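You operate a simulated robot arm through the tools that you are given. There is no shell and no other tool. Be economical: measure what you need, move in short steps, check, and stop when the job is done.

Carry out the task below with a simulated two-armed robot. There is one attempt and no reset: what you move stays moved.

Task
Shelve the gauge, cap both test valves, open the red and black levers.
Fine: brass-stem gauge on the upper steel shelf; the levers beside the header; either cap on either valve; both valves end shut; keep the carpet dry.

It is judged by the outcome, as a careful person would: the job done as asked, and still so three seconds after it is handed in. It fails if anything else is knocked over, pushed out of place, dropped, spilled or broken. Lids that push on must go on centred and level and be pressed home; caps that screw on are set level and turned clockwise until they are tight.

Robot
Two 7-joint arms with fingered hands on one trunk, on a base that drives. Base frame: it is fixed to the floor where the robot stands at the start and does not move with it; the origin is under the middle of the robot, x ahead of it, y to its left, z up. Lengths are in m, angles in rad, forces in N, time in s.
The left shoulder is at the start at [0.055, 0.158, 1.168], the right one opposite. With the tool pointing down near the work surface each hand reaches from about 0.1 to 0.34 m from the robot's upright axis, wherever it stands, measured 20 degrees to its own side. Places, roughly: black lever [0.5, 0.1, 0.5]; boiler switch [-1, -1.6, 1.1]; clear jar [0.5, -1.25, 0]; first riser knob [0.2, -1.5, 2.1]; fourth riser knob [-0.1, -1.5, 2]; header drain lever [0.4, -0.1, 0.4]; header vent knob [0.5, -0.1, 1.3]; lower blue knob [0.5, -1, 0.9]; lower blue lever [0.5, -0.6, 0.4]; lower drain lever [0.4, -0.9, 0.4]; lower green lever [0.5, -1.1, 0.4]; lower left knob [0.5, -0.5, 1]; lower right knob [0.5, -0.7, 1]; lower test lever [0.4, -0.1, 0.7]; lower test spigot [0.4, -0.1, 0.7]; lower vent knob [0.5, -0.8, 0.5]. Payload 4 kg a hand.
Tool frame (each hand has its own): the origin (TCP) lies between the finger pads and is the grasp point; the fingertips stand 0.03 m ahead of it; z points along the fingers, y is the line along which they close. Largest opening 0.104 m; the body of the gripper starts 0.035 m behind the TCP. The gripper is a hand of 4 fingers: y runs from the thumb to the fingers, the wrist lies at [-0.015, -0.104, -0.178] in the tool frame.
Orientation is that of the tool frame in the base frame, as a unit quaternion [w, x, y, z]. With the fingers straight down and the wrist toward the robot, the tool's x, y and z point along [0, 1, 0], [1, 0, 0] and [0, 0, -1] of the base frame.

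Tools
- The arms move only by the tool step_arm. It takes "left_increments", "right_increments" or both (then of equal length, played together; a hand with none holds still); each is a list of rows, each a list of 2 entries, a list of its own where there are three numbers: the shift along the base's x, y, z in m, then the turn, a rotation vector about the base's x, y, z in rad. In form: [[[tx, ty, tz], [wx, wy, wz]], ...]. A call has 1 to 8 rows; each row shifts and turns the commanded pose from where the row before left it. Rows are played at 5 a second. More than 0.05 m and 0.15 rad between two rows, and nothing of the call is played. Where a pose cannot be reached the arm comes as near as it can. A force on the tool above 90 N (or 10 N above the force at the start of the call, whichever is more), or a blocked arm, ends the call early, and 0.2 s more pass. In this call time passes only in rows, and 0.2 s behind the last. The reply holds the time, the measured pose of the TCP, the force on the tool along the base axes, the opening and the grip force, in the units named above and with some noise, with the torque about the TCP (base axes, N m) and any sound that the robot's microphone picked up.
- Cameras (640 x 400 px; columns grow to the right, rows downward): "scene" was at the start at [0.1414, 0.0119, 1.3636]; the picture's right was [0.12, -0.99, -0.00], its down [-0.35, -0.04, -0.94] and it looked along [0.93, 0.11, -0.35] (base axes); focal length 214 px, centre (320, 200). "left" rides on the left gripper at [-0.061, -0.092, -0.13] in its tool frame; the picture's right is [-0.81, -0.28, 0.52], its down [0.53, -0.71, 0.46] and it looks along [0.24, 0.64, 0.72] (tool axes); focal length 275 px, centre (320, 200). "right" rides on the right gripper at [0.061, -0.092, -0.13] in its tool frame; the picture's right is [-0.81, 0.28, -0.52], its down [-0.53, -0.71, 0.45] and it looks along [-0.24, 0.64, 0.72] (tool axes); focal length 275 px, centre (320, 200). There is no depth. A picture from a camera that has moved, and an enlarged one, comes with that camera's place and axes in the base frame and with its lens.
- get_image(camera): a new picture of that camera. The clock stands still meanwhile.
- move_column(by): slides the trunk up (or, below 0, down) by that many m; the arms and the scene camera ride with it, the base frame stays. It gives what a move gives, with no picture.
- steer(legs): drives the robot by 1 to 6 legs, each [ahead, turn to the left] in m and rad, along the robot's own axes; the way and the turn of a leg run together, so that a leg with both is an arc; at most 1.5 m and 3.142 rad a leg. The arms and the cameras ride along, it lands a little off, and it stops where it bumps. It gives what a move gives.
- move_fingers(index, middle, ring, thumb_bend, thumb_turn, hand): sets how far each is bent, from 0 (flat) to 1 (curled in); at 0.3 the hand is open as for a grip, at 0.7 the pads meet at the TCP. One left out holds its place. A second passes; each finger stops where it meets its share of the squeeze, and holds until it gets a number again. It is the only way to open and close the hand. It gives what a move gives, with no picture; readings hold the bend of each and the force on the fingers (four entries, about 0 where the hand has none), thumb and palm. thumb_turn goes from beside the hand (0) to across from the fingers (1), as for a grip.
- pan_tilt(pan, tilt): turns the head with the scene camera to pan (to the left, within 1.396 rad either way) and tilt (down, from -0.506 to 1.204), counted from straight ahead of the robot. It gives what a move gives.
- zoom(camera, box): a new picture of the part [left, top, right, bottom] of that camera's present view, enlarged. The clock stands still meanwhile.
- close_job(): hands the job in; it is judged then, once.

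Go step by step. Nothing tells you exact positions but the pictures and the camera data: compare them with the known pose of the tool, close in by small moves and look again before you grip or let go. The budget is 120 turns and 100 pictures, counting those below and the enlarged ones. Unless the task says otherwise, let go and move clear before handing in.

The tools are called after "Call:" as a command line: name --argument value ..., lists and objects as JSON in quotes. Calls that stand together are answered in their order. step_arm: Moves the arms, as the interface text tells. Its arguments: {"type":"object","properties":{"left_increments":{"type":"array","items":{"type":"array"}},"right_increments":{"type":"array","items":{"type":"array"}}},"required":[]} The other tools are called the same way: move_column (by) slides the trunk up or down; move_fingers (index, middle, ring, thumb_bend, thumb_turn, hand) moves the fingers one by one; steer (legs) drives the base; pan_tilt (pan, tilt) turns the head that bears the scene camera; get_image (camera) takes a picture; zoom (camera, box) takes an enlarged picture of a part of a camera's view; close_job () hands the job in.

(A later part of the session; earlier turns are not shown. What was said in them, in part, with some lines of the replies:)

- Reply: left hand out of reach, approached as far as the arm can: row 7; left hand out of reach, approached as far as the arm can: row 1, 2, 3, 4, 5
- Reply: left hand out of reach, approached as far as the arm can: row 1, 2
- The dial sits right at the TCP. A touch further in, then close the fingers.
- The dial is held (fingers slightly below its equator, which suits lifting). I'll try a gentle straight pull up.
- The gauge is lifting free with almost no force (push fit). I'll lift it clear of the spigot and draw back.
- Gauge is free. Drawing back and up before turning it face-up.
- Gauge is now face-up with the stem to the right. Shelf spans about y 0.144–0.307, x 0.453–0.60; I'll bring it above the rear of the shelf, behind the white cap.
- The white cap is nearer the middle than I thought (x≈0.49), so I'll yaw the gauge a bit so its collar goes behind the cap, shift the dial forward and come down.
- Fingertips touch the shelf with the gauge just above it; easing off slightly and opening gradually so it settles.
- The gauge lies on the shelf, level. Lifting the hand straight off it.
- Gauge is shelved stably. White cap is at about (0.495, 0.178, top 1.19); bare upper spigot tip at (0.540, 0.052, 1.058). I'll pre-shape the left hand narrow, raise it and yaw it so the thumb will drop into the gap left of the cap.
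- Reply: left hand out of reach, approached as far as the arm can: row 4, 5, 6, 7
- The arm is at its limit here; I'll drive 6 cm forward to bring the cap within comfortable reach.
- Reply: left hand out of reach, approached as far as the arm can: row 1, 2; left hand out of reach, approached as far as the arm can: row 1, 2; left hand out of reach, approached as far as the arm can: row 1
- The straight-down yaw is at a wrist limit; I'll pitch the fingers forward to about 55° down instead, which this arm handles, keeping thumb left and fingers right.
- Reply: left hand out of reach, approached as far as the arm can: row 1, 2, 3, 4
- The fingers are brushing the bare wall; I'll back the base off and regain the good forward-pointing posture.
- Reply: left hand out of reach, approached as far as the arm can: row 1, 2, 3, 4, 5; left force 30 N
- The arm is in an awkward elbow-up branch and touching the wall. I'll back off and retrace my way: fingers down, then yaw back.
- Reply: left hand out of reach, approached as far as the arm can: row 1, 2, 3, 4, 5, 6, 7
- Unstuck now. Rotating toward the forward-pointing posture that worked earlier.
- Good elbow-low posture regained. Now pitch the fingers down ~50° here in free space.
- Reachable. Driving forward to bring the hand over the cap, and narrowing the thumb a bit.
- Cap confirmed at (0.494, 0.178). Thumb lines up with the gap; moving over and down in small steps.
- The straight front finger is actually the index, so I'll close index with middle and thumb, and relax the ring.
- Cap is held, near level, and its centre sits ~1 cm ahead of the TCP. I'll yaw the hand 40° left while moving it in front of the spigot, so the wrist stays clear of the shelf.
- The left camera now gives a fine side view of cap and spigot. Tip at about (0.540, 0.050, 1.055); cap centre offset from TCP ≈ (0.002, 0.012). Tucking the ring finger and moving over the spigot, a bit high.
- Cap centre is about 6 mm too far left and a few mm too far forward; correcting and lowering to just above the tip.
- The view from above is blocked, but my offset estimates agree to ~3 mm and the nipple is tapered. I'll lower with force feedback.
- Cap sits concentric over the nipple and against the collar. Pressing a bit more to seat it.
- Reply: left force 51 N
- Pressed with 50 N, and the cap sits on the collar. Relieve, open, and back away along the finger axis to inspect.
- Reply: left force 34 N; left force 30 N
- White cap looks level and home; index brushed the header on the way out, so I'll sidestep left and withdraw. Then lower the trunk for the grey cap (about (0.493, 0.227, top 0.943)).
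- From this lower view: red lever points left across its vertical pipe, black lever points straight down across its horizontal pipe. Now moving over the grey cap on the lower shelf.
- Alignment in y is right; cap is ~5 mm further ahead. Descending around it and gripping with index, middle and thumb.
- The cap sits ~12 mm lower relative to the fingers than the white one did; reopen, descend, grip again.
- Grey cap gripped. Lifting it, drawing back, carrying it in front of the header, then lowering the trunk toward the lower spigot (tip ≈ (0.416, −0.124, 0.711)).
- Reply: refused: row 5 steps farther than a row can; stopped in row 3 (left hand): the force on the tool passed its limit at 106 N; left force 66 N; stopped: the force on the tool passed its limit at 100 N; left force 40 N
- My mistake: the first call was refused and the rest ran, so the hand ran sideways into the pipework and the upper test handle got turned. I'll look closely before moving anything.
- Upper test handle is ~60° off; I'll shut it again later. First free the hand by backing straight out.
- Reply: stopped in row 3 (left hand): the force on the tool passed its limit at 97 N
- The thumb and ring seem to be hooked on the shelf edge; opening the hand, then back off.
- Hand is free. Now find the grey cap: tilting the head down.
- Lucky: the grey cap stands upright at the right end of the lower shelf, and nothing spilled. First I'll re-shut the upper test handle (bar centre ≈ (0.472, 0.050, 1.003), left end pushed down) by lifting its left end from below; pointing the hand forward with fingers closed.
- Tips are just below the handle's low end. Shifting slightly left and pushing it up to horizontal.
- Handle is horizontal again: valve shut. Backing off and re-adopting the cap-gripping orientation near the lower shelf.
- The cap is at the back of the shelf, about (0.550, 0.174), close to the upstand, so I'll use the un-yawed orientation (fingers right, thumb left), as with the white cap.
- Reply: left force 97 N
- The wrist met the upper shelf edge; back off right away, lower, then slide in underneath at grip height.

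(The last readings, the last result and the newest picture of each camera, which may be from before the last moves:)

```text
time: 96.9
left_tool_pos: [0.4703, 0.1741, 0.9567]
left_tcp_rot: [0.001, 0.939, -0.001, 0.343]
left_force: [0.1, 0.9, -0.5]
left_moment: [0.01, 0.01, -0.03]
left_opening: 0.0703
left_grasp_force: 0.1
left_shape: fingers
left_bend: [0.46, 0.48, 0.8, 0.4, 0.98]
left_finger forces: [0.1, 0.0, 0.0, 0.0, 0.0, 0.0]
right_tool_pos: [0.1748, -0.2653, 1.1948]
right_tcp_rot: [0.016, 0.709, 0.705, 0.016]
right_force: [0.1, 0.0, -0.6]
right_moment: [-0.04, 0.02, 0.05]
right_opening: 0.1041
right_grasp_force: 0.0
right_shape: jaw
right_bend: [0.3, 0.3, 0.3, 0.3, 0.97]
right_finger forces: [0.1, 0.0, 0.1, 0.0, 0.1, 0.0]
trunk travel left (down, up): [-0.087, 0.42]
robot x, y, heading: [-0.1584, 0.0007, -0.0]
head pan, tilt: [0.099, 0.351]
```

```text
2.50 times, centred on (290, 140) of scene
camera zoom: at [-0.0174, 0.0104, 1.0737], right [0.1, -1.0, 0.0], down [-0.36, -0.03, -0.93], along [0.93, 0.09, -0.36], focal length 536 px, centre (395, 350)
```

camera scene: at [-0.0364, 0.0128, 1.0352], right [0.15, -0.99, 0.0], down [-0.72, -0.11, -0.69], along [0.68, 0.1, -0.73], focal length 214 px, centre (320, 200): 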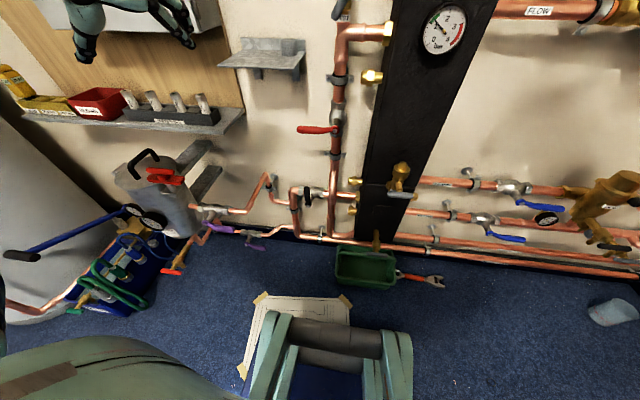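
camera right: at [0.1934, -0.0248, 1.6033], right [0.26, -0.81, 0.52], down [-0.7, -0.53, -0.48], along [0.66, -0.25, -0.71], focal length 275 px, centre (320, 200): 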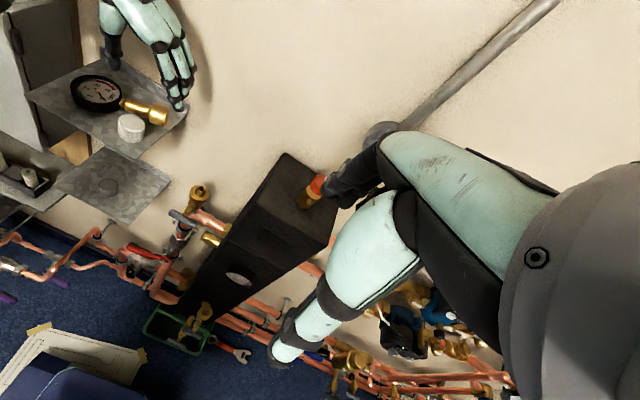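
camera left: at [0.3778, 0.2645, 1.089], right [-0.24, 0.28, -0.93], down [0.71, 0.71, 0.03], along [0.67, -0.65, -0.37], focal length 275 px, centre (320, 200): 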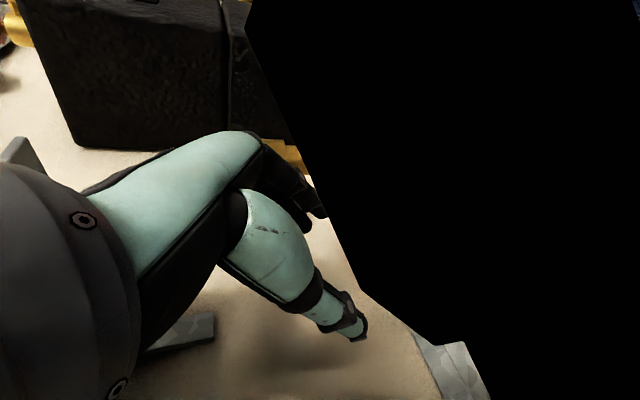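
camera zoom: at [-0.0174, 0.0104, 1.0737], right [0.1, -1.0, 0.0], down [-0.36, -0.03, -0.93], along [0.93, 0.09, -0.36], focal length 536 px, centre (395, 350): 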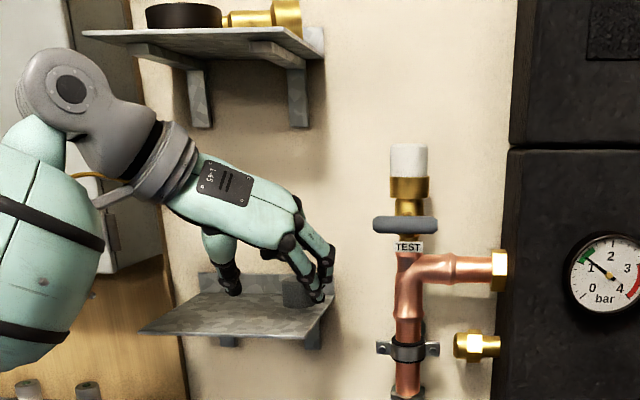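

Things are intact and the cap is centred between thumb and fingers. Sliding in at grip height.

Call:
step_arm --left_increments '[[[0.025, 0, 0], [0, 0, 0]], [[0.022, 0, 0], [0, 0, 0]], [[0.018, 0, -0.002], [0, 0, 0]], [[0.002, 0, -0.004], [0, 0, 0]]]'

Call:
move_fingers --hand "left" --index 0.78 --middle 0.78 --thumb_bend 0.66

```text
time: 97.9
left_tool_pos: [0.5322, 0.1737, 0.9566]
left_tcp_rot: [0.0, 0.937, -0.001, 0.348]
left_force: [-0.5, 1.4, -0.4]
left_moment: [0.02, 0.03, -0.01]
left_opening: 0.0703
left_grasp_force: 0.1
left_shape: fingers
left_bend: [0.46, 0.48, 0.8, 0.4, 0.98]
left_finger forces: [0.0, 0.0, 0.0, 0.1, 0.0, 0.0]
right_tool_pos: [0.1662, -0.2664, 1.1983]
right_tcp_rot: [0.019, 0.708, 0.705, 0.019]
right_force: [0.2, -0.2, 0.8]
right_moment: [0.01, -0.03, 0.02]
right_opening: 0.1042
right_grasp_force: 0.1
right_shape: jaw
right_bend: [0.3, 0.3, 0.3, 0.3, 0.97]
right_finger forces: [0.0, 0.0, 0.0, 0.1, 0.1, 0.1]
trunk travel left (down, up): [-0.087, 0.42]
robot x, y, heading: [-0.1632, 0.0018, 0.001]
head pan, tilt: [0.099, 0.351]
```

```text
time: 98.9
left_tool_pos: [0.5312, 0.1722, 0.955]
left_tcp_rot: [0.0, 0.938, -0.002, 0.348]
left_force: [0.7, 0.7, 0.8]
left_moment: [-0.01, -0.04, 0.02]
left_opening: 0.0006
left_grasp_force: 0.1
left_shape: fingers
left_bend: [0.77, 0.78, 0.8, 0.65, 0.98]
left_finger forces: [0.1, 0.0, 0.0, 0.0, 0.1, 0.0]
right_tool_pos: [0.166, -0.2646, 1.1973]
right_tcp_rot: [0.019, 0.709, 0.705, 0.019]
right_force: [-0.2, 0.0, -0.3]
right_moment: [0.01, 0.0, 0.06]
right_opening: 0.104
right_grasp_force: 0.1
right_shape: jaw
right_bend: [0.3, 0.3, 0.3, 0.3, 0.97]
right_finger forces: [0.0, 0.0, 0.1, 0.0, 0.0, 0.0]
trunk travel left (down, up): [-0.087, 0.42]
robot x, y, heading: [-0.1591, 0.0001, -0.008]
head pan, tilt: [0.099, 0.351]
```

Closed on nothing, so reopen and look once.

Call:
move_fingers --hand "left" --index 0.46 --middle 0.48 --thumb_bend 0.42

Call:
get_image --camera "left"

```text
time: 99.9
left_tool_pos: [0.5308, 0.1729, 0.9549]
left_tcp_rot: [0.0, 0.938, -0.002, 0.347]
left_force: [-0.2, -1.0, 0.5]
left_moment: [0.03, 0.0, 0.0]
left_opening: 0.067
left_grasp_force: 0.2
left_shape: fingers
left_bend: [0.46, 0.48, 0.8, 0.42, 0.98]
left_finger forces: [0.0, 0.1, 0.0, 0.1, 0.1, 0.0]
right_tool_pos: [0.1654, -0.266, 1.199]
right_tcp_rot: [0.019, 0.709, 0.705, 0.018]
right_force: [-0.2, 0.1, 0.6]
right_moment: [-0.02, 0.02, 0.01]
right_opening: 0.1037
right_grasp_force: 0.0
right_shape: jaw
right_bend: [0.3, 0.3, 0.3, 0.3, 0.97]
right_finger forces: [0.0, 0.1, 0.0, 0.1, 0.1, 0.0]
trunk travel left (down, up): [-0.087, 0.42]
robot x, y, heading: [-0.1599, 0.0023, -0.003]
head pan, tilt: [0.099, 0.351]
```

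```text
5 pictures are left
camera left: at [0.402, 0.264, 1.0143], right [-0.28, 0.28, -0.92], down [0.7, 0.71, 0.0], along [0.66, -0.65, -0.39], focal length 275 px, centre (320, 200)
```

left: 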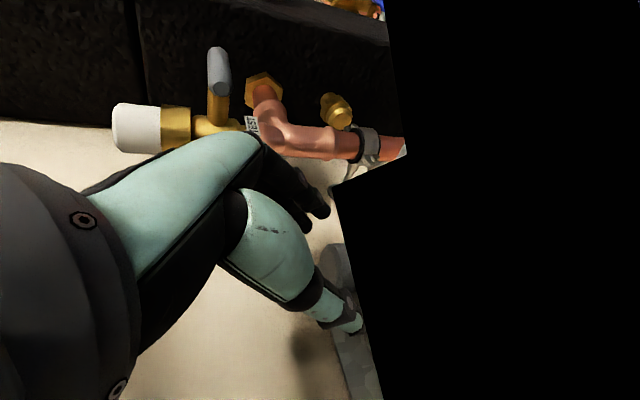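

The cap is a few mm further in, left and below. Adjusting and closing again.

Call:
step_arm --left_increments '[[[0.005, 0.005, -0.004], [0, 0, 0]], [[0.003, 0, -0.005], [0, 0, 0]]]'

Call:
move_fingers --hand "left" --index 0.78 --middle 0.78 --thumb_bend 0.66

```text
time: 100.5
left_tool_pos: [0.5402, 0.1761, 0.945]
left_tcp_rot: [0.0, 0.937, -0.002, 0.348]
left_force: [-0.3, 0.5, 0.3]
left_moment: [0.01, 0.02, 0.0]
left_opening: 0.0674
left_grasp_force: 0.1
left_shape: fingers
left_bend: [0.46, 0.48, 0.8, 0.42, 0.98]
left_finger forces: [0.0, 0.0, 0.0, 0.1, 0.0, 0.0]
right_tool_pos: [0.1666, -0.2668, 1.1974]
right_tcp_rot: [0.02, 0.709, 0.705, 0.019]
right_force: [0.4, 0.4, 0.0]
right_moment: [0.02, 0.0, -0.03]
right_opening: 0.104
right_grasp_force: 0.0
right_shape: jaw
right_bend: [0.3, 0.3, 0.3, 0.3, 0.97]
right_finger forces: [0.0, 0.0, 0.0, 0.1, 0.0, 0.1]
trunk travel left (down, up): [-0.087, 0.42]
robot x, y, heading: [-0.1634, -0.0027, 0.001]
head pan, tilt: [0.099, 0.351]
```

```text
time: 101.5
left_tool_pos: [0.5386, 0.1773, 0.9465]
left_tcp_rot: [0.0, 0.937, -0.002, 0.348]
left_force: [0.0, 0.9, 1.6]
left_moment: [0.01, -0.03, 0.01]
left_opening: 0.0116
left_grasp_force: 9.5
left_shape: fingers
left_bend: [0.78, 0.76, 0.8, 0.56, 0.95]
left_finger forces: [0.1, 9.6, 0.0, 0.0, 9.6, 0.1]
right_tool_pos: [0.1664, -0.2659, 1.1968]
right_tcp_rot: [0.019, 0.709, 0.705, 0.018]
right_force: [0.1, -0.4, 1.0]
right_moment: [-0.02, -0.03, 0.05]
right_opening: 0.1039
right_grasp_force: 0.1
right_shape: jaw
right_bend: [0.3, 0.3, 0.3, 0.3, 0.97]
right_finger forces: [0.1, 0.0, 0.0, 0.0, 0.1, 0.0]
trunk travel left (down, up): [-0.087, 0.42]
robot x, y, heading: [-0.1605, -0.0013, -0.001]
head pan, tilt: [0.099, 0.351]
```

Only middle and thumb have it, i.e. the cap is a bit deeper. I'll slide it gently forward on the shelf, then regrip properly.

Call:
step_arm --left_increments '[[[-0.01, 0, 0], [0, 0, 0]], [[-0.01, 0, 0], [0, 0, 0]], [[-0.01, 0, 0], [0, 0, 0]], [[-0.01, 0, 0], [0, 0, 0]]]'

Call:
move_fingers --hand "left" --index 0.46 --middle 0.5 --thumb_bend 0.44

Call:
step_arm --left_increments '[[[0.007, 0, 0], [0, 0, 0]], [[0.007, 0, 0], [0, 0, 0]]]'

Call:
move_fingers --hand "left" --index 0.78 --middle 0.78 --thumb_bend 0.68

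```text
time: 102.5
left_tool_pos: [0.4985, 0.1775, 0.9464]
left_tcp_rot: [0.0, 0.938, -0.001, 0.347]
left_force: [-0.1, 0.0, 0.6]
left_moment: [-0.03, 0.02, -0.01]
left_opening: 0.011
left_grasp_force: 9.4
left_shape: fingers
left_bend: [0.78, 0.76, 0.8, 0.57, 0.95]
left_finger forces: [0.1, 9.5, 0.0, 0.1, 9.5, 0.1]
right_tool_pos: [0.1659, -0.2658, 1.1971]
right_tcp_rot: [0.018, 0.708, 0.705, 0.02]
right_force: [0.0, -0.6, -0.7]
right_moment: [-0.03, 0.01, -0.01]
right_opening: 0.1038
right_grasp_force: 0.0
right_shape: jaw
right_bend: [0.3, 0.3, 0.3, 0.3, 0.97]
right_finger forces: [0.0, 0.0, 0.0, 0.1, 0.0, 0.1]
trunk travel left (down, up): [-0.087, 0.42]
robot x, y, heading: [-0.1626, 0.0039, -0.004]
head pan, tilt: [0.099, 0.351]
```

```text
time: 103.5
left_tool_pos: [0.5007, 0.1776, 0.9452]
left_tcp_rot: [0.0, 0.938, -0.002, 0.348]
left_force: [0.5, 0.8, 0.0]
left_moment: [-0.04, 0.01, -0.01]
left_opening: 0.0647
left_grasp_force: 0.1
left_shape: fingers
left_bend: [0.46, 0.5, 0.8, 0.44, 0.97]
left_finger forces: [0.0, 0.0, 0.1, 0.0, 0.0, 0.0]
right_tool_pos: [0.1667, -0.2654, 1.1971]
right_tcp_rot: [0.019, 0.709, 0.705, 0.02]
right_force: [-0.1, 0.6, -0.4]
right_moment: [0.01, -0.02, -0.01]
right_opening: 0.104
right_grasp_force: 0.1
right_shape: jaw
right_bend: [0.3, 0.3, 0.3, 0.3, 0.97]
right_finger forces: [0.0, 0.1, 0.1, 0.0, 0.0, 0.0]
trunk travel left (down, up): [-0.087, 0.42]
robot x, y, heading: [-0.1619, -0.0025, 0.001]
head pan, tilt: [0.099, 0.351]
```

```text
time: 104.1
left_tool_pos: [0.5149, 0.1757, 0.9462]
left_tcp_rot: [0.0, 0.938, -0.001, 0.347]
left_force: [-1.5, 0.5, -0.7]
left_moment: [0.01, 0.03, 0.0]
left_opening: 0.0646
left_grasp_force: 0.0
left_shape: fingers
left_bend: [0.46, 0.5, 0.8, 0.44, 0.97]
left_finger forces: [0.1, 0.0, 0.0, 0.0, 0.1, 0.0]
right_tool_pos: [0.1667, -0.2669, 1.1972]
right_tcp_rot: [0.019, 0.709, 0.705, 0.019]
right_force: [-0.1, 0.4, -0.5]
right_moment: [0.02, 0.01, 0.01]
right_opening: 0.104
right_grasp_force: 0.0
right_shape: jaw
right_bend: [0.3, 0.3, 0.3, 0.3, 0.97]
right_finger forces: [0.0, 0.1, 0.1, 0.0, 0.1, 0.1]
trunk travel left (down, up): [-0.087, 0.42]
robot x, y, heading: [-0.1578, 0.0049, -0.006]
head pan, tilt: [0.099, 0.351]
```

```text
time: 105.1
left_tool_pos: [0.5141, 0.1758, 0.9461]
left_tcp_rot: [0.0, 0.937, -0.002, 0.348]
left_force: [-0.3, -1.3, 5.0]
left_moment: [0.03, -0.08, -0.03]
left_opening: 0.0321
left_grasp_force: 15.5
left_shape: fingers
left_bend: [0.62, 0.71, 0.8, 0.56, 0.96]
left_finger forces: [7.5, 9.2, 0.0, 0.0, 13.4, 0.0]
right_tool_pos: [0.1645, -0.2668, 1.1979]
right_tcp_rot: [0.02, 0.708, 0.705, 0.019]
right_force: [0.1, 0.3, -0.3]
right_moment: [-0.02, -0.04, 0.01]
right_opening: 0.1043
right_grasp_force: 0.0
right_shape: jaw
right_bend: [0.3, 0.3, 0.3, 0.3, 0.97]
right_finger forces: [0.0, 0.0, 0.0, 0.0, 0.0, 0.1]
trunk travel left (down, up): [-0.087, 0.42]
robot x, y, heading: [-0.1609, -0.0005, -0.001]
head pan, tilt: [0.099, 0.351]
```

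Solid grip, same finger pattern as with the white cap. Lifting slightly and withdrawing straight out, one call at a time.

Call:
step_arm --left_increments '[[[0, 0, 0.006], [0, 0, 0]], [[0, 0, 0.006], [0, 0, 0]], [[-0.03, 0, 0], [0, 0, 0]], [[-0.04, 0, 0], [0, 0, 0]], [[-0.04, 0, 0], [0, 0, 0]], [[-0.04, 0, 0], [0, 0, 0]]]'

```text
time: 106.5
left_tool_pos: [0.3635, 0.1768, 0.9595]
left_tcp_rot: [-0.001, 0.937, -0.002, 0.348]
left_force: [0.7, 0.6, 0.9]
left_moment: [0.02, -0.01, 0.0]
left_opening: 0.0289
left_grasp_force: 12.6
left_shape: fingers
left_bend: [0.63, 0.72, 0.8, 0.57, 0.95]
left_finger forces: [6.1, 6.3, 0.0, 0.1, 12.7, 0.0]
right_tool_pos: [0.1658, -0.2661, 1.1976]
right_tcp_rot: [0.019, 0.709, 0.705, 0.018]
right_force: [0.3, 0.4, -1.1]
right_moment: [0.0, -0.07, 0.0]
right_opening: 0.104
right_grasp_force: 0.0
right_shape: jaw
right_bend: [0.3, 0.3, 0.3, 0.3, 0.97]
right_finger forces: [0.0, 0.0, 0.1, 0.1, 0.0, 0.1]
trunk travel left (down, up): [-0.087, 0.42]
robot x, y, heading: [-0.1569, -0.0018, -0.003]
head pan, tilt: [0.099, 0.351]
```

Grip shifted a hair; tighten a little, then carry it right in front of the header.

Call:
move_fingers --hand "left" --index 0.85 --middle 0.85 --thumb_bend 0.72

Call:
step_arm --left_increments '[[[-0.01, -0.03, -0.02], [0, 0, 0.14]], [[-0.01, -0.035, -0.02], [0, 0, 0.14]], [[0, -0.035, -0.02], [0, 0, 0]], [[0, -0.035, -0.02], [0, 0, 0]], [[0, -0.035, -0.02], [0, 0, 0]], [[0, -0.035, -0.02], [0, 0, 0]]]'

```text
time: 107.5
left_tool_pos: [0.3645, 0.1767, 0.9589]
left_tcp_rot: [0.001, 0.938, -0.002, 0.348]
left_force: [0.2, 0.1, 0.7]
left_moment: [0.01, 0.01, -0.02]
left_opening: 0.0285
left_grasp_force: 17.0
left_shape: fingers
left_bend: [0.72, 0.75, 0.8, 0.55, 0.94]
left_finger forces: [9.3, 8.6, 0.0, 0.0, 16.8, 0.0]
right_tool_pos: [0.1658, -0.2652, 1.1971]
right_tcp_rot: [0.019, 0.708, 0.705, 0.019]
right_force: [0.0, 0.3, 0.6]
right_moment: [-0.03, 0.0, 0.01]
right_opening: 0.104
right_grasp_force: 0.1
right_shape: jaw
right_bend: [0.3, 0.3, 0.3, 0.3, 0.97]
right_finger forces: [0.0, 0.0, 0.0, 0.1, 0.0, 0.0]
trunk travel left (down, up): [-0.087, 0.42]
robot x, y, heading: [-0.1651, 0.0014, -0.003]
head pan, tilt: [0.099, 0.351]
```

```text
time: 108.9
left_tool_pos: [0.3423, -0.0313, 0.8386]
left_tcp_rot: [-0.05, 0.929, 0.129, 0.344]
left_force: [-0.1, 0.2, -0.1]
left_moment: [0.0, -0.01, -0.03]
left_opening: 0.0289
left_grasp_force: 17.0
left_shape: fingers
left_bend: [0.72, 0.75, 0.8, 0.55, 0.94]
left_finger forces: [8.9, 8.6, 0.1, 0.1, 16.5, 0.0]
right_tool_pos: [0.1672, -0.2661, 1.1968]
right_tcp_rot: [0.018, 0.709, 0.705, 0.019]
right_force: [-0.7, 0.8, -0.1]
right_moment: [0.05, -0.03, 0.01]
right_opening: 0.104
right_grasp_force: 0.0
right_shape: jaw
right_bend: [0.3, 0.3, 0.3, 0.3, 0.97]
right_finger forces: [0.1, 0.0, 0.0, 0.0, 0.0, 0.0]
trunk travel left (down, up): [-0.087, 0.42]
robot x, y, heading: [-0.1639, -0.0003, -0.003]
head pan, tilt: [0.099, 0.351]
```

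Call:
step_arm --left_increments '[[[0.005, -0.035, -0.01], [0, 0, 0]], [[0.008, -0.035, -0.01], [0, 0, 0]], [[0.01, -0.035, -0.015], [0, 0, 0]]]'

Call:
get_image --camera "left"

```text
time: 109.7
left_tool_pos: [0.3674, -0.135, 0.8033]
left_tcp_rot: [-0.049, 0.928, 0.129, 0.345]
left_force: [-0.1, 0.5, 0.0]
left_moment: [0.0, 0.03, 0.0]
left_opening: 0.0281
left_grasp_force: 17.1
left_shape: fingers
left_bend: [0.72, 0.75, 0.8, 0.55, 0.94]
left_finger forces: [8.7, 8.5, 0.0, 0.0, 16.5, 0.0]
right_tool_pos: [0.1666, -0.267, 1.1971]
right_tcp_rot: [0.018, 0.709, 0.705, 0.019]
right_force: [0.3, -0.7, 0.2]
right_moment: [0.0, 0.02, -0.02]
right_opening: 0.1041
right_grasp_force: 0.1
right_shape: jaw
right_bend: [0.3, 0.3, 0.3, 0.3, 0.97]
right_finger forces: [0.0, 0.0, 0.0, 0.0, 0.0, 0.1]
trunk travel left (down, up): [-0.087, 0.42]
robot x, y, heading: [-0.1637, 0.0019, 0.001]
head pan, tilt: [0.099, 0.351]
```

```text
4 pictures are left
camera left: at [0.2178, -0.0843, 0.8622], right [-0.34, 0.19, -0.92], down [0.48, 0.88, 0.0], along [0.81, -0.44, -0.39], focal length 275 px, centre (320, 200)
```

left: 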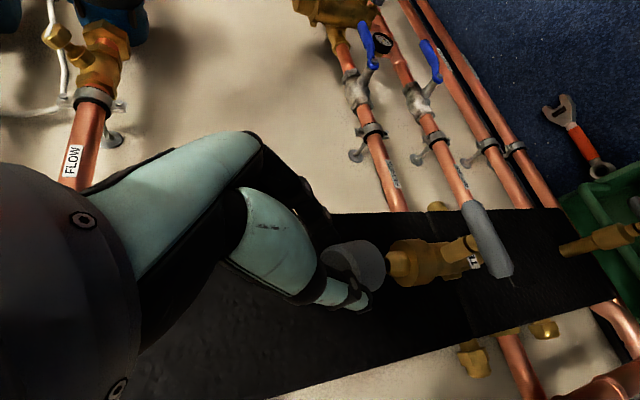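

The cap is held well and the shut lower test valve is just beyond it; cap at about (0.378, −0.121), spigot (0.416, −0.126). Moving over it and taking one close check.

Call:
step_arm --left_increments '[[[0.018, -0.002, 0], [0, 0, 0]], [[0.02, -0.003, -0.01], [0, 0, 0]], [[0, 0, -0.012], [0, 0, 0]]]'

Call:
zoom --camera "left" --box '[280, 180, 480, 320]'

```text
time: 110.5
left_tool_pos: [0.4044, -0.1388, 0.7813]
left_tcp_rot: [-0.049, 0.928, 0.129, 0.345]
left_force: [0.3, -0.2, 0.6]
left_moment: [0.03, 0.0, -0.02]
left_opening: 0.0287
left_grasp_force: 17.5
left_shape: fingers
left_bend: [0.72, 0.75, 0.8, 0.55, 0.94]
left_finger forces: [8.5, 8.8, 0.0, 0.1, 16.6, 0.0]
right_tool_pos: [0.1658, -0.267, 1.1975]
right_tcp_rot: [0.019, 0.709, 0.705, 0.019]
right_force: [0.5, 0.2, 0.2]
right_moment: [-0.02, -0.01, 0.0]
right_opening: 0.1039
right_grasp_force: 0.0
right_shape: jaw
right_bend: [0.3, 0.3, 0.3, 0.3, 0.97]
right_finger forces: [0.1, 0.0, 0.0, 0.0, 0.0, 0.0]
trunk travel left (down, up): [-0.087, 0.42]
robot x, y, heading: [-0.1611, 0.0009, -0.004]
head pan, tilt: [0.099, 0.351]
```

```text
2.86 times, centred on (380, 250) of left
camera zoom: at [0.2541, -0.087, 0.8411], right [-0.34, 0.19, -0.92], down [0.48, 0.88, 0.0], along [0.81, -0.44, -0.39], focal length 786 px, centre (149, 57)
```

zoom: 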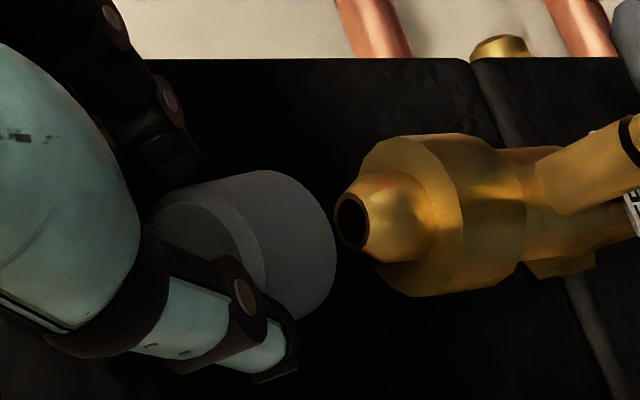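

Cap looks ~7 mm too far toward the header relative to the spigot (consistent in size and lateral offset). Correcting and lowering with force feedback.

Call:
step_arm --left_increments '[[[-0.007, -0.001, -0.004], [0, 0, 0]], [[0, 0, -0.006], [0, 0, 0]], [[0, 0, -0.005], [0, 0, 0]], [[0, 0, -0.004], [0, 0, 0]]]'

Call:
step_arm --left_increments '[[[0, 0, -0.004], [0, 0, 0]], [[0, 0, -0.003], [0, 0, 0]]]'

```text
time: 111.5
left_tool_pos: [0.3975, -0.1394, 0.7627]
left_tcp_rot: [-0.048, 0.929, 0.128, 0.345]
left_force: [-1.2, 2.3, 0.7]
left_moment: [0.07, 0.07, 0.04]
left_opening: 0.0281
left_grasp_force: 11.3
left_shape: fingers
left_bend: [0.72, 0.77, 0.8, 0.56, 0.97]
left_finger forces: [10.7, 0.0, 0.0, 0.0, 11.9, 0.0]
right_tool_pos: [0.167, -0.2654, 1.1977]
right_tcp_rot: [0.02, 0.709, 0.705, 0.019]
right_force: [0.1, 0.3, -0.7]
right_moment: [-0.01, 0.0, 0.01]
right_opening: 0.1042
right_grasp_force: 0.1
right_shape: jaw
right_bend: [0.3, 0.3, 0.3, 0.3, 0.97]
right_finger forces: [0.0, 0.1, 0.0, 0.0, 0.1, 0.0]
trunk travel left (down, up): [-0.087, 0.42]
robot x, y, heading: [-0.1615, -0.0007, -0.0]
head pan, tilt: [0.099, 0.351]
```

```text
time: 112.1
left_tool_pos: [0.3969, -0.1387, 0.7558]
left_tcp_rot: [-0.049, 0.928, 0.129, 0.346]
left_force: [0.0, 1.3, -1.0]
left_moment: [0.07, 0.08, 0.04]
left_opening: 0.0282
left_grasp_force: 11.5
left_shape: fingers
left_bend: [0.72, 0.77, 0.8, 0.56, 0.97]
left_finger forces: [10.7, 0.1, 0.0, 0.0, 11.8, 0.0]
right_tool_pos: [0.1658, -0.2657, 1.1983]
right_tcp_rot: [0.019, 0.709, 0.705, 0.02]
right_force: [0.2, -0.2, -0.1]
right_moment: [0.03, 0.02, 0.0]
right_opening: 0.1038
right_grasp_force: 0.0
right_shape: jaw
right_bend: [0.3, 0.3, 0.3, 0.3, 0.97]
right_finger forces: [0.0, 0.0, 0.0, 0.0, 0.1, 0.0]
trunk travel left (down, up): [-0.087, 0.42]
robot x, y, heading: [-0.1597, 0.0014, -0.006]
head pan, tilt: [0.099, 0.351]
```

The middle finger lost contact, so the cap was nudged. One look.

Call:
zoom --camera "left" --box '[280, 180, 480, 320]'

```text
2.86 times, centred on (380, 250) of left
camera zoom: at [0.2463, -0.0874, 0.8152], right [-0.34, 0.19, -0.92], down [0.48, 0.88, 0.0], along [0.81, -0.44, -0.39], focal length 786 px, centre (149, 57)
```

zoom: 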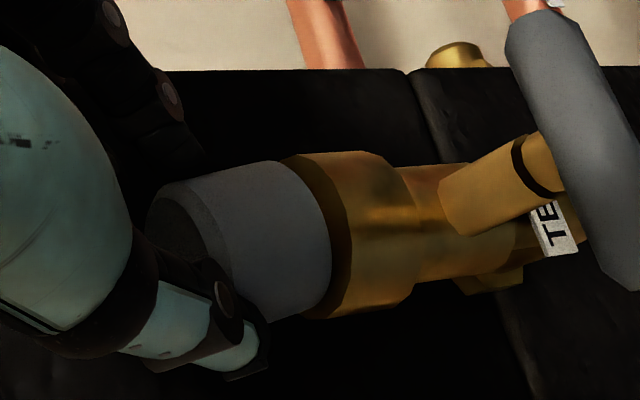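

The cap has slipped neatly over the nipple and is concentric with the collar. Pressing it home.

Call:
step_arm --left_increments '[[[0, 0, -0.004], [0, 0, 0]], [[0, 0, -0.004], [0, 0, 0]], [[0, 0, -0.004], [0, 0, 0]], [[0, 0, -0.004], [0, 0, 0]], [[0, 0, -0.004], [0, 0, 0]]]'

```text
time: 113.3
left_tool_pos: [0.3946, -0.1413, 0.7409]
left_tcp_rot: [-0.044, 0.927, 0.129, 0.35]
left_force: [-6.7, -5.8, 34.0]
left_moment: [0.26, -0.22, -0.04]
left_opening: 0.0287
left_grasp_force: 22.2
left_shape: fingers
left_bend: [0.72, 0.78, 0.8, 0.56, 1.0]
left_finger forces: [17.9, 11.9, 0.0, 0.0, 13.9, 0.0]
right_tool_pos: [0.1611, -0.2655, 1.1995]
right_tcp_rot: [0.021, 0.709, 0.705, 0.02]
right_force: [0.4, 1.0, -0.3]
right_moment: [0.0, -0.03, 0.0]
right_opening: 0.1038
right_grasp_force: 0.1
right_shape: jaw
right_bend: [0.3, 0.3, 0.3, 0.3, 0.97]
right_finger forces: [0.0, 0.1, 0.0, 0.0, 0.0, 0.1]
trunk travel left (down, up): [-0.087, 0.42]
robot x, y, heading: [-0.1595, -0.004, -0.004]
head pan, tilt: [0.099, 0.351]
```

Call:
step_arm --left_increments '[[[0, 0, -0.004], [0, 0, 0]], [[0, 0, -0.003], [0, 0, 0]], [[0, 0, -0.003], [0, 0, 0]]]'

```text
time: 114.1
left_tool_pos: [0.3945, -0.1416, 0.7379]
left_tcp_rot: [-0.04, 0.925, 0.13, 0.354]
left_force: [-5.4, -5.4, 57.1]
left_moment: [0.39, -0.4, 0.05]
left_opening: 0.0287
left_grasp_force: 33.9
left_shape: fingers
left_bend: [0.73, 0.8, 0.8, 0.55, 1.0]
left_finger forces: [17.1, 34.4, 0.1, 0.0, 15.7, 0.0]
right_tool_pos: [0.1604, -0.2657, 1.2005]
right_tcp_rot: [0.021, 0.708, 0.705, 0.021]
right_force: [0.0, -0.6, 0.0]
right_moment: [-0.02, 0.0, 0.02]
right_opening: 0.104
right_grasp_force: 0.2
right_shape: jaw
right_bend: [0.3, 0.3, 0.3, 0.3, 0.97]
right_finger forces: [0.1, 0.1, 0.0, 0.0, 0.0, 0.0]
trunk travel left (down, up): [-0.087, 0.42]
robot x, y, heading: [-0.1636, -0.0004, -0.003]
head pan, tilt: [0.099, 0.351]
```

Seated under 57 N, same height over the nipple as the white one. Relieve, open.

Call:
step_arm --left_increments '[[[0, 0, 0.004], [0, 0, 0]], [[0, 0, 0.004], [0, 0, 0]]]'

Call:
move_fingers --hand "left" --index 0.42 --middle 0.44 --ring 0.6 --thumb_bend 0.36

Call:
step_arm --left_increments '[[[-0.01, 0, 0.02], [0, 0, 0]], [[-0.02, 0, 0.03], [0, 0, 0]], [[-0.03, 0.005, 0.03], [0, 0, 0]], [[-0.03, 0.02, 0.0], [0, 0, 0]]]'

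```text
time: 114.7
left_tool_pos: [0.3941, -0.1404, 0.7377]
left_tcp_rot: [-0.045, 0.927, 0.13, 0.349]
left_force: [-4.7, -6.6, 37.9]
left_moment: [0.12, -0.3, -0.06]
left_opening: 0.0286
left_grasp_force: 23.6
left_shape: fingers
left_bend: [0.73, 0.79, 0.8, 0.55, 1.0]
left_finger forces: [15.8, 20.1, 0.0, 0.1, 12.4, 0.0]
right_tool_pos: [0.1633, -0.2661, 1.1985]
right_tcp_rot: [0.021, 0.709, 0.705, 0.02]
right_force: [-1.3, 0.2, 0.1]
right_moment: [-0.02, -0.01, -0.02]
right_opening: 0.1039
right_grasp_force: 0.0
right_shape: jaw
right_bend: [0.3, 0.3, 0.3, 0.3, 0.97]
right_finger forces: [0.1, 0.0, 0.0, 0.1, 0.0, 0.0]
trunk travel left (down, up): [-0.087, 0.42]
robot x, y, heading: [-0.1586, -0.0011, -0.007]
head pan, tilt: [0.099, 0.351]
```

```text
time: 115.7
left_tool_pos: [0.395, -0.1396, 0.7371]
left_tcp_rot: [-0.047, 0.927, 0.13, 0.348]
left_force: [-3.6, 5.7, 33.0]
left_moment: [-0.11, -0.62, 0.11]
left_opening: 0.0798
left_grasp_force: 15.6
left_shape: fingers
left_bend: [0.42, 0.83, 0.73, 0.36, 0.98]
left_finger forces: [0.0, 19.5, 11.8, 0.1, 0.1, 0.0]
right_tool_pos: [0.1633, -0.265, 1.1994]
right_tcp_rot: [0.021, 0.709, 0.705, 0.02]
right_force: [-0.7, 0.0, 0.5]
right_moment: [0.01, 0.02, -0.01]
right_opening: 0.1039
right_grasp_force: 0.0
right_shape: jaw
right_bend: [0.3, 0.3, 0.3, 0.3, 0.97]
right_finger forces: [0.1, 0.0, 0.0, 0.0, 0.0, 0.1]
trunk travel left (down, up): [-0.087, 0.42]
robot x, y, heading: [-0.1602, 0.0028, 0.003]
head pan, tilt: [0.099, 0.351]
```

```text
time: 116.7
left_tool_pos: [0.3073, -0.1142, 0.8141]
left_tcp_rot: [-0.048, 0.929, 0.128, 0.344]
left_force: [-1.3, 0.7, 0.6]
left_moment: [-0.07, -0.01, 0.02]
left_opening: 0.08
left_grasp_force: 0.0
left_shape: fingers
left_bend: [0.42, 0.44, 0.6, 0.36, 0.98]
left_finger forces: [0.0, 0.0, 0.0, 0.1, 0.0, 0.1]
right_tool_pos: [0.1667, -0.2647, 1.1985]
right_tcp_rot: [0.019, 0.709, 0.705, 0.019]
right_force: [0.0, 0.3, -0.4]
right_moment: [-0.03, -0.03, -0.01]
right_opening: 0.104
right_grasp_force: 0.1
right_shape: jaw
right_bend: [0.3, 0.3, 0.3, 0.3, 0.97]
right_finger forces: [0.1, 0.1, 0.0, 0.0, 0.1, 0.0]
trunk travel left (down, up): [-0.087, 0.42]
robot x, y, heading: [-0.1623, -0.0023, -0.001]
head pan, tilt: [0.099, 0.351]
```

Hand is clear of the lower valve. Next the red lever: hub ≈ (0.474, 0.049, 0.764), tip ≈ (0.466, 0.142, 0.757). I'll form a fist pointing forward and pre-position it above the handle.

Call:
move_fingers --hand "left" --index 0.7 --middle 0.7 --ring 0.7 --thumb_bend 0.7

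Call:
step_arm --left_increments '[[[0.0047, 0.0333, 0.0051], [0.0168, -0.1225, -0.0369]], [[0.0047, 0.0333, 0.0051], [0.0168, -0.1225, -0.0369]], [[0.0047, 0.0333, 0.0051], [0.0168, -0.1225, -0.0369]], [[0.0047, 0.0333, 0.0051], [0.0168, -0.1225, -0.0369]], [[0.0047, 0.0333, 0.0051], [0.0168, -0.1225, -0.0369]], [[0.0047, 0.0333, 0.0051], [0.0168, -0.1225, -0.0369]], [[0.0047, 0.0333, 0.0051], [0.0168, -0.1225, -0.0369]]]'

```text
time: 117.7
left_tool_pos: [0.3069, -0.1143, 0.8142]
left_tcp_rot: [-0.048, 0.929, 0.129, 0.344]
left_force: [-0.9, 0.3, -0.4]
left_moment: [0.0, 0.01, 0.0]
left_opening: 0.0014
left_grasp_force: 0.0
left_shape: fingers
left_bend: [0.7, 0.7, 0.7, 0.7, 0.98]
left_finger forces: [0.0, 0.0, 0.1, 0.0, 0.0, 0.1]
right_tool_pos: [0.1664, -0.2656, 1.1982]
right_tcp_rot: [0.019, 0.708, 0.705, 0.019]
right_force: [0.0, -0.5, 0.0]
right_moment: [-0.02, 0.01, 0.0]
right_opening: 0.1039
right_grasp_force: 0.1
right_shape: jaw
right_bend: [0.3, 0.3, 0.3, 0.3, 0.97]
right_finger forces: [0.0, 0.0, 0.0, 0.1, 0.0, 0.0]
trunk travel left (down, up): [-0.087, 0.42]
robot x, y, heading: [-0.1581, -0.0013, -0.005]
head pan, tilt: [0.099, 0.351]
```

```text
time: 119.3
left_tool_pos: [0.3398, 0.1188, 0.849]
left_tcp_rot: [0.0, 0.705, 0.0, 0.71]
left_force: [0.5, -0.2, -0.3]
left_moment: [-0.02, 0.07, -0.01]
left_opening: 0.0015
left_grasp_force: 0.2
left_shape: fingers
left_bend: [0.7, 0.7, 0.7, 0.7, 0.98]
left_finger forces: [0.1, 0.1, 0.0, 0.0, 0.0, 0.0]
right_tool_pos: [0.1652, -0.2653, 1.1972]
right_tcp_rot: [0.019, 0.708, 0.705, 0.019]
right_force: [-0.5, 0.8, -0.7]
right_moment: [-0.03, -0.02, 0.01]
right_opening: 0.1042
right_grasp_force: 0.0
right_shape: jaw
right_bend: [0.3, 0.3, 0.3, 0.3, 0.97]
right_finger forces: [0.0, 0.1, 0.0, 0.0, 0.0, 0.0]
trunk travel left (down, up): [-0.087, 0.42]
robot x, y, heading: [-0.1587, 0.0013, -0.001]
head pan, tilt: [0.099, 0.351]
```

Call:
step_arm --left_increments '[[[0.03, 0, -0.006], [0, 0, 0]], [[0.04, 0, -0.004], [0, 0, 0]], [[0.043, 0, 0], [0, 0, 0]]]'

Call:
step_arm --left_increments '[[[0, 0, -0.015], [0, 0, 0]], [[0, 0.001, -0.015], [0, 0, 0]], [[0, 0.005, -0.02], [0, 0, 0]], [[0, 0.004, -0.02], [0, 0, 0]]]'

```text
time: 120.1
left_tool_pos: [0.4558, 0.118, 0.8378]
left_tcp_rot: [-0.001, 0.706, 0.0, 0.709]
left_force: [0.1, 0.4, -0.3]
left_moment: [0.01, -0.01, -0.02]
left_opening: 0.0012
left_grasp_force: 0.1
left_shape: fingers
left_bend: [0.7, 0.7, 0.7, 0.7, 0.98]
left_finger forces: [0.1, 0.0, 0.0, 0.1, 0.1, 0.0]
right_tool_pos: [0.167, -0.2664, 1.1978]
right_tcp_rot: [0.019, 0.709, 0.705, 0.019]
right_force: [-0.8, -0.1, 0.7]
right_moment: [0.01, -0.01, -0.03]
right_opening: 0.1039
right_grasp_force: 0.0
right_shape: jaw
right_bend: [0.3, 0.3, 0.3, 0.3, 0.97]
right_finger forces: [0.0, 0.0, 0.1, 0.1, 0.0, 0.0]
trunk travel left (down, up): [-0.087, 0.42]
robot x, y, heading: [-0.1582, -0.0009, -0.002]
head pan, tilt: [0.099, 0.351]
```

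```text
time: 121.1
left_tool_pos: [0.4544, 0.1285, 0.7686]
left_tcp_rot: [0.0, 0.706, 0.001, 0.708]
left_force: [0.9, 0.3, 0.7]
left_moment: [-0.01, 0.0, 0.0]
left_opening: 0.0017
left_grasp_force: 0.4
left_shape: fingers
left_bend: [0.7, 0.7, 0.7, 0.7, 0.98]
left_finger forces: [0.5, 0.0, 0.0, 0.0, 0.1, 0.1]
right_tool_pos: [0.1654, -0.2662, 1.1977]
right_tcp_rot: [0.02, 0.709, 0.705, 0.02]
right_force: [-0.2, -1.1, -1.1]
right_moment: [0.01, -0.05, -0.01]
right_opening: 0.1039
right_grasp_force: 0.1
right_shape: jaw
right_bend: [0.3, 0.3, 0.3, 0.3, 0.97]
right_finger forces: [0.1, 0.1, 0.0, 0.0, 0.0, 0.0]
trunk travel left (down, up): [-0.087, 0.42]
robot x, y, heading: [-0.1609, -0.0036, -0.005]
head pan, tilt: [0.099, 0.351]
```

Call:
step_arm --left_increments '[[[0, -0.004, -0.02], [0, 0, 0]], [[0, -0.007, -0.02], [0, 0, 0]], [[0, -0.012, -0.012], [0, 0, 0]], [[0, -0.015, -0.01], [0, 0, 0]], [[0, -0.014, -0.006], [0, 0, 0]]]'

```text
time: 122.3
left_tool_pos: [0.4537, 0.0786, 0.7057]
left_tcp_rot: [-0.002, 0.702, 0.003, 0.712]
left_force: [-9.0, 23.9, 17.3]
left_moment: [-0.73, -0.26, -0.15]
left_opening: 0.0
left_grasp_force: 14.1
left_shape: fingers
left_bend: [0.7, 0.71, 0.71, 0.7, 0.98]
left_finger forces: [4.0, 13.9, 10.2, 0.1, 0.0, 0.0]
right_tool_pos: [0.1623, -0.2639, 1.1997]
right_tcp_rot: [0.021, 0.709, 0.705, 0.02]
right_force: [0.1, -0.2, -0.3]
right_moment: [0.0, 0.02, -0.01]
right_opening: 0.1038
right_grasp_force: 0.0
right_shape: jaw
right_bend: [0.3, 0.3, 0.3, 0.3, 0.97]
right_finger forces: [0.1, 0.1, 0.0, 0.1, 0.0, 0.1]
trunk travel left (down, up): [-0.087, 0.42]
robot x, y, heading: [-0.1618, 0.0009, -0.005]
head pan, tilt: [0.099, 0.351]
```

Call:
step_arm --left_increments '[[[0, -0.006, -0.002], [0, 0, 0]], [[0, -0.006, 0], [0, 0, 0]]]'

Call:
zoom --camera "left" --box '[240, 40, 640, 400]'

```text
time: 122.9
left_tool_pos: [0.4527, 0.0723, 0.7045]
left_tcp_rot: [-0.003, 0.702, 0.007, 0.712]
left_force: [-12.4, 43.2, 21.8]
left_moment: [-0.71, -0.34, -0.03]
left_opening: 0.0
left_grasp_force: 23.2
left_shape: fingers
left_bend: [0.7, 0.71, 0.71, 0.67, 0.97]
left_finger forces: [16.3, 10.8, 20.6, 0.1, 0.1, 0.0]
right_tool_pos: [0.1621, -0.2621, 1.2006]
right_tcp_rot: [0.022, 0.708, 0.705, 0.018]
right_force: [-0.8, 0.2, -0.6]
right_moment: [-0.01, 0.01, 0.02]
right_opening: 0.1042
right_grasp_force: 0.0
right_shape: jaw
right_bend: [0.3, 0.3, 0.3, 0.3, 0.97]
right_finger forces: [0.0, 0.0, 0.0, 0.0, 0.1, 0.1]
trunk travel left (down, up): [-0.087, 0.42]
robot x, y, heading: [-0.1618, -0.0028, 0.001]
head pan, tilt: [0.099, 0.351]
```

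```text
1.11 times, centred on (440, 220) of left
camera zoom: at [0.3241, 0.1615, 0.6414], right [0.53, 0.28, -0.8], down [0.44, 0.72, 0.54], along [0.73, -0.63, 0.26], focal length 306 px, centre (187, 178)
```

zoom: 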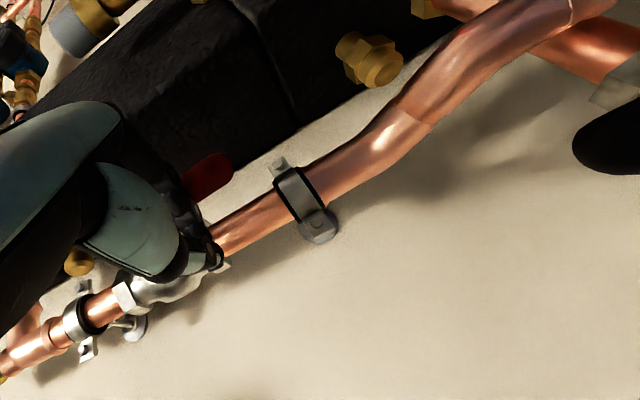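

Red lever now hangs parallel to its pipe, against its stop: open. Black lever: combining all views, its hub is at ≈(0.463, 0.130, 0.473) and it points up to ≈(0.475, 0.135, 0.548); like the red one it should open anticlockwise (to the left). Withdrawing first.

Call:
step_arm --left_increments '[[[0, 0.014, 0.0], [0, 0, 0]], [[-0.03, 0.004, 0], [0, 0, 0]], [[-0.04, 0, 0], [0, 0, 0]], [[-0.03, 0, 0], [0, 0, 0]]]'

Call:
move_column --by -0.08

```text
time: 123.9
left_tool_pos: [0.3518, 0.0818, 0.7008]
left_tcp_rot: [0.001, 0.706, 0.001, 0.708]
left_force: [0.4, -0.3, 0.5]
left_moment: [0.0, 0.02, 0.01]
left_opening: 0.0011
left_grasp_force: 0.1
left_shape: fingers
left_bend: [0.7, 0.7, 0.7, 0.7, 0.97]
left_finger forces: [0.0, 0.0, 0.1, 0.0, 0.0, 0.1]
right_tool_pos: [0.1657, -0.2653, 1.1978]
right_tcp_rot: [0.02, 0.709, 0.704, 0.019]
right_force: [0.4, -0.4, -0.3]
right_moment: [-0.01, 0.02, -0.03]
right_opening: 0.104
right_grasp_force: 0.0
right_shape: jaw
right_bend: [0.3, 0.3, 0.3, 0.3, 0.97]
right_finger forces: [0.1, 0.0, 0.1, 0.0, 0.1, 0.0]
trunk travel left (down, up): [-0.087, 0.42]
robot x, y, heading: [-0.1595, 0.0009, -0.004]
head pan, tilt: [0.099, 0.351]
```

```text
time: 125.1
left_tool_pos: [0.353, 0.083, 0.6219]
left_tcp_rot: [0.0, 0.706, 0.0, 0.708]
left_force: [0.4, 0.2, 0.1]
left_moment: [0.01, 0.04, 0.02]
left_opening: 0.001
left_grasp_force: 0.1
left_shape: fingers
left_bend: [0.7, 0.7, 0.7, 0.7, 0.97]
left_finger forces: [0.0, 0.0, 0.0, 0.0, 0.0, 0.1]
right_tool_pos: [0.1665, -0.2658, 1.1191]
right_tcp_rot: [0.018, 0.709, 0.705, 0.019]
right_force: [0.0, -0.5, 1.0]
right_moment: [0.01, -0.02, -0.01]
right_opening: 0.104
right_grasp_force: 0.0
right_shape: jaw
right_bend: [0.3, 0.3, 0.3, 0.3, 0.97]
right_finger forces: [0.0, 0.1, 0.0, 0.0, 0.1, 0.1]
trunk travel left (down, up): [-0.007, 0.5]
robot x, y, heading: [-0.1618, 0.0024, -0.009]
head pan, tilt: [0.099, 0.351]
```

Call:
step_arm --left_increments '[[[0, 0, -0.03], [0, 0, 0]], [[0, 0, -0.03], [0, 0, 0]], [[0, 0, -0.027], [0, 0, 0]]]'

Call:
step_arm --left_increments '[[[0.035, 0, 0], [0, 0, 0]], [[0.035, 0, 0], [0, 0, 0]], [[0.033, 0, 0], [0, 0, 0]]]'

```text
time: 125.9
left_tool_pos: [0.3527, 0.0824, 0.5353]
left_tcp_rot: [0.0, 0.706, 0.002, 0.708]
left_force: [-0.2, 0.2, -0.7]
left_moment: [0.01, -0.01, -0.03]
left_opening: 0.0009
left_grasp_force: 0.0
left_shape: fingers
left_bend: [0.7, 0.7, 0.7, 0.7, 0.97]
left_finger forces: [0.1, 0.0, 0.0, 0.1, 0.0, 0.0]
right_tool_pos: [0.1665, -0.2668, 1.1192]
right_tcp_rot: [0.02, 0.709, 0.705, 0.019]
right_force: [0.7, -0.5, 0.2]
right_moment: [-0.01, 0.01, 0.01]
right_opening: 0.104
right_grasp_force: 0.0
right_shape: jaw
right_bend: [0.3, 0.3, 0.3, 0.3, 0.97]
right_finger forces: [0.0, 0.0, 0.0, 0.1, 0.0, 0.0]
trunk travel left (down, up): [-0.007, 0.5]
robot x, y, heading: [-0.1611, 0.0008, 0.0]
head pan, tilt: [0.099, 0.351]
```

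```text
time: 126.7
left_tool_pos: [0.4569, 0.0824, 0.5334]
left_tcp_rot: [-0.001, 0.706, 0.0, 0.709]
left_force: [-0.4, -0.3, -0.4]
left_moment: [-0.01, 0.0, -0.03]
left_opening: 0.0013
left_grasp_force: 0.1
left_shape: fingers
left_bend: [0.7, 0.7, 0.7, 0.7, 0.97]
left_finger forces: [0.1, 0.1, 0.1, 0.0, 0.0, 0.0]
right_tool_pos: [0.1673, -0.2654, 1.1191]
right_tcp_rot: [0.02, 0.709, 0.705, 0.019]
right_force: [-0.1, 0.8, 0.8]
right_moment: [-0.01, 0.02, 0.01]
right_opening: 0.104
right_grasp_force: 0.1
right_shape: jaw
right_bend: [0.3, 0.3, 0.3, 0.3, 0.97]
right_finger forces: [0.1, 0.1, 0.0, 0.0, 0.1, 0.1]
trunk travel left (down, up): [-0.007, 0.5]
robot x, y, heading: [-0.1614, -0.0007, -0.003]
head pan, tilt: [0.099, 0.351]
```

Call:
step_arm --left_increments '[[[0, 0.012, 0], [0, 0, 0]], [[0, 0.012, 0.002], [0, 0, 0]], [[0, 0.012, 0.003], [0, 0, 0]]]'

```text
time: 127.5
left_tool_pos: [0.4556, 0.1187, 0.5405]
left_tcp_rot: [0.0, 0.706, 0.001, 0.708]
left_force: [-1.5, -0.7, -0.4]
left_moment: [-0.02, 0.02, 0.03]
left_opening: 0.0
left_grasp_force: 0.3
left_shape: fingers
left_bend: [0.7, 0.7, 0.7, 0.7, 0.97]
left_finger forces: [0.0, 0.0, 0.0, 0.0, 0.7, 0.0]
right_tool_pos: [0.1663, -0.2654, 1.1187]
right_tcp_rot: [0.019, 0.708, 0.705, 0.019]
right_force: [-0.3, -0.3, -0.4]
right_moment: [0.03, 0.0, -0.02]
right_opening: 0.1039
right_grasp_force: 0.0
right_shape: jaw
right_bend: [0.3, 0.3, 0.3, 0.3, 0.97]
right_finger forces: [0.0, 0.0, 0.0, 0.1, 0.0, 0.0]
trunk travel left (down, up): [-0.007, 0.5]
robot x, y, heading: [-0.1624, -0.0018, -0.001]
head pan, tilt: [0.099, 0.351]
```

Light thumb contact: the lever is moving. Following its arc left and down.

Call:
step_arm --left_increments '[[[0, 0.013, 0.001], [0, 0, 0]], [[0, 0.016, -0.002], [0, 0, 0]], [[0, 0.016, -0.005], [0, 0, 0]], [[0, 0.014, -0.01], [0, 0, 0]], [[0, 0.01, -0.013], [0, 0, 0]], [[0, 0.002, -0.008], [0, 0, 0]]]'

```text
time: 128.9
left_tool_pos: [0.4519, 0.1686, 0.4936]
left_tcp_rot: [0.014, 0.713, -0.003, 0.701]
left_force: [-0.1, 0.3, 0.4]
left_moment: [0.0, 0.0, 0.02]
left_opening: 0.0017
left_grasp_force: 1.2
left_shape: fingers
left_bend: [0.7, 0.7, 0.7, 0.7, 0.98]
left_finger forces: [0.0, 0.0, 0.1, 0.0, 1.1, 0.0]
right_tool_pos: [0.1718, -0.2708, 1.1149]
right_tcp_rot: [0.016, 0.71, 0.704, 0.02]
right_force: [-1.1, 0.3, -0.2]
right_moment: [0.01, 0.02, 0.0]
right_opening: 0.1042
right_grasp_force: 0.1
right_shape: jaw
right_bend: [0.3, 0.3, 0.3, 0.3, 0.97]
right_finger forces: [0.1, 0.1, 0.0, 0.0, 0.0, 0.0]
trunk travel left (down, up): [-0.007, 0.5]
robot x, y, heading: [-0.1622, -0.0001, -0.002]
head pan, tilt: [0.099, 0.351]
```

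The arm stalls a little at the left, and by geometry the lever should be about horizontal. I'll back off upward and outward before a look.

Call:
step_arm --left_increments '[[[0, -0.01, 0.015], [0, 0, 0]], [[-0.02, -0.01, 0.015], [0, 0, 0]], [[-0.04, 0, 0.01], [0, 0, 0]], [[-0.04, 0, 0.01], [0, 0, 0]]]'

Call:
pan_tilt --pan -0.05 --tilt 0.65

```text
time: 129.9
left_tool_pos: [0.3567, 0.17, 0.5548]
left_tcp_rot: [-0.002, 0.706, 0.001, 0.709]
left_force: [-0.2, -0.8, -0.2]
left_moment: [-0.02, 0.0, 0.01]
left_opening: 0.0012
left_grasp_force: 0.0
left_shape: fingers
left_bend: [0.7, 0.7, 0.7, 0.7, 0.98]
left_finger forces: [0.0, 0.0, 0.0, 0.1, 0.0, 0.1]
right_tool_pos: [0.1639, -0.266, 1.1202]
right_tcp_rot: [0.02, 0.709, 0.705, 0.021]
right_force: [-0.3, 0.3, 1.0]
right_moment: [0.01, 0.01, -0.01]
right_opening: 0.104
right_grasp_force: 0.0
right_shape: jaw
right_bend: [0.3, 0.3, 0.3, 0.3, 0.97]
right_finger forces: [0.0, 0.1, 0.0, 0.0, 0.0, 0.1]
trunk travel left (down, up): [-0.007, 0.5]
robot x, y, heading: [-0.1611, 0.0009, -0.001]
head pan, tilt: [0.099, 0.351]
```

```text
time: 130.7
left_tool_pos: [0.3568, 0.1681, 0.5531]
left_tcp_rot: [0.0, 0.706, 0.001, 0.708]
left_force: [-0.2, 0.1, -0.1]
left_moment: [-0.01, 0.0, -0.01]
left_opening: 0.0009
left_grasp_force: 0.1
left_shape: fingers
left_bend: [0.7, 0.7, 0.7, 0.7, 0.98]
left_finger forces: [0.0, 0.2, 0.1, 0.0, 0.1, 0.0]
right_tool_pos: [0.1663, -0.2665, 1.1188]
right_tcp_rot: [0.019, 0.709, 0.705, 0.019]
right_force: [0.2, -0.3, -0.1]
right_moment: [-0.01, 0.03, -0.02]
right_opening: 0.1038
right_grasp_force: 0.0
right_shape: jaw
right_bend: [0.3, 0.3, 0.3, 0.3, 0.97]
right_finger forces: [0.0, 0.1, 0.1, 0.1, 0.1, 0.0]
trunk travel left (down, up): [-0.007, 0.5]
robot x, y, heading: [-0.16, -0.0011, -0.006]
head pan, tilt: [-0.051, 0.649]
```

Call:
step_arm --left_increments '[[[-0.02, 0.01, 0.04], [0, 0, 0]], [[-0.02, 0.015, 0.04], [0, 0, 0]], [[-0.02, 0.015, 0.04], [0, 0, 0]], [[-0.02, 0.02, 0.03], [0, 0, 0]], [[-0.01, 0.02, 0.02], [0, 0, 0]]]'

Call:
zoom --camera "scene" --box '[180, 110, 380, 240]'

```text
time: 131.9
left_tool_pos: [0.2789, 0.2531, 0.7176]
left_tcp_rot: [0.002, 0.706, 0.0, 0.708]
left_force: [0.6, -0.5, -0.6]
left_moment: [0.03, 0.02, 0.02]
left_opening: 0.001
left_grasp_force: 0.1
left_shape: fingers
left_bend: [0.7, 0.7, 0.7, 0.7, 0.98]
left_finger forces: [0.0, 0.1, 0.1, 0.1, 0.0, 0.0]
left hand out of reach, approached as far as the arm can: row 4, 5
right_tool_pos: [0.1651, -0.266, 1.1187]
right_tcp_rot: [0.019, 0.708, 0.705, 0.019]
right_force: [0.5, 0.9, -0.6]
right_moment: [0.02, -0.01, -0.01]
right_opening: 0.1042
right_grasp_force: 0.0
right_shape: jaw
right_bend: [0.3, 0.3, 0.3, 0.3, 0.97]
right_finger forces: [0.1, 0.0, 0.0, 0.1, 0.1, 0.1]
trunk travel left (down, up): [-0.007, 0.5]
robot x, y, heading: [-0.1595, -0.0035, -0.003]
head pan, tilt: [-0.051, 0.649]
```

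```text
3.08 times, centred on (280, 175) of scene
camera zoom: at [-0.031, -0.0038, 0.969], right [-0.05, -1.0, 0.0], down [-0.61, 0.03, -0.79], along [0.79, -0.04, -0.61], focal length 660 px, centre (443, 277)
```

zoom: 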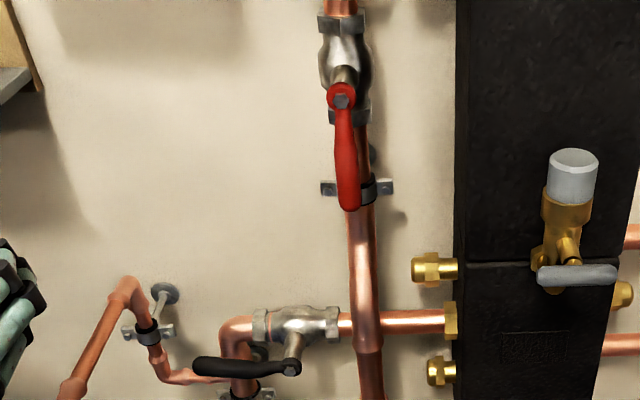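

Both levers now lie along their pipes, both caps are seated, both test handles are across (shut), the gauge is on the upper shelf, and the carpet is dry in the pictures I took. The hands are clear, so I'm handing in.

Call:
close_job

```text
The job is handed in.
```

The job is handed in. The brass-stem gauge is on the upper steel shelf, both test valves are capped and shut, and the red and black levers beside the header are open. I saw no water on the carpet.

- **Upper test valve:** while moving between jobs I ran the hand into the pipework and knocked this handle about 60° open. The white cap was already on it. I turned the handle back to fully across, and saw no leak in the later pictures.
- **Grey cap:** the same slip moved it along the lower shelf, but it stayed upright there until I fitted it to the lower valve.
- **Contacts:** the hand also pressed against the wall, the header and the front edge of the upper shelf. In the later pictures the gauge and the upper shelf were still in place.
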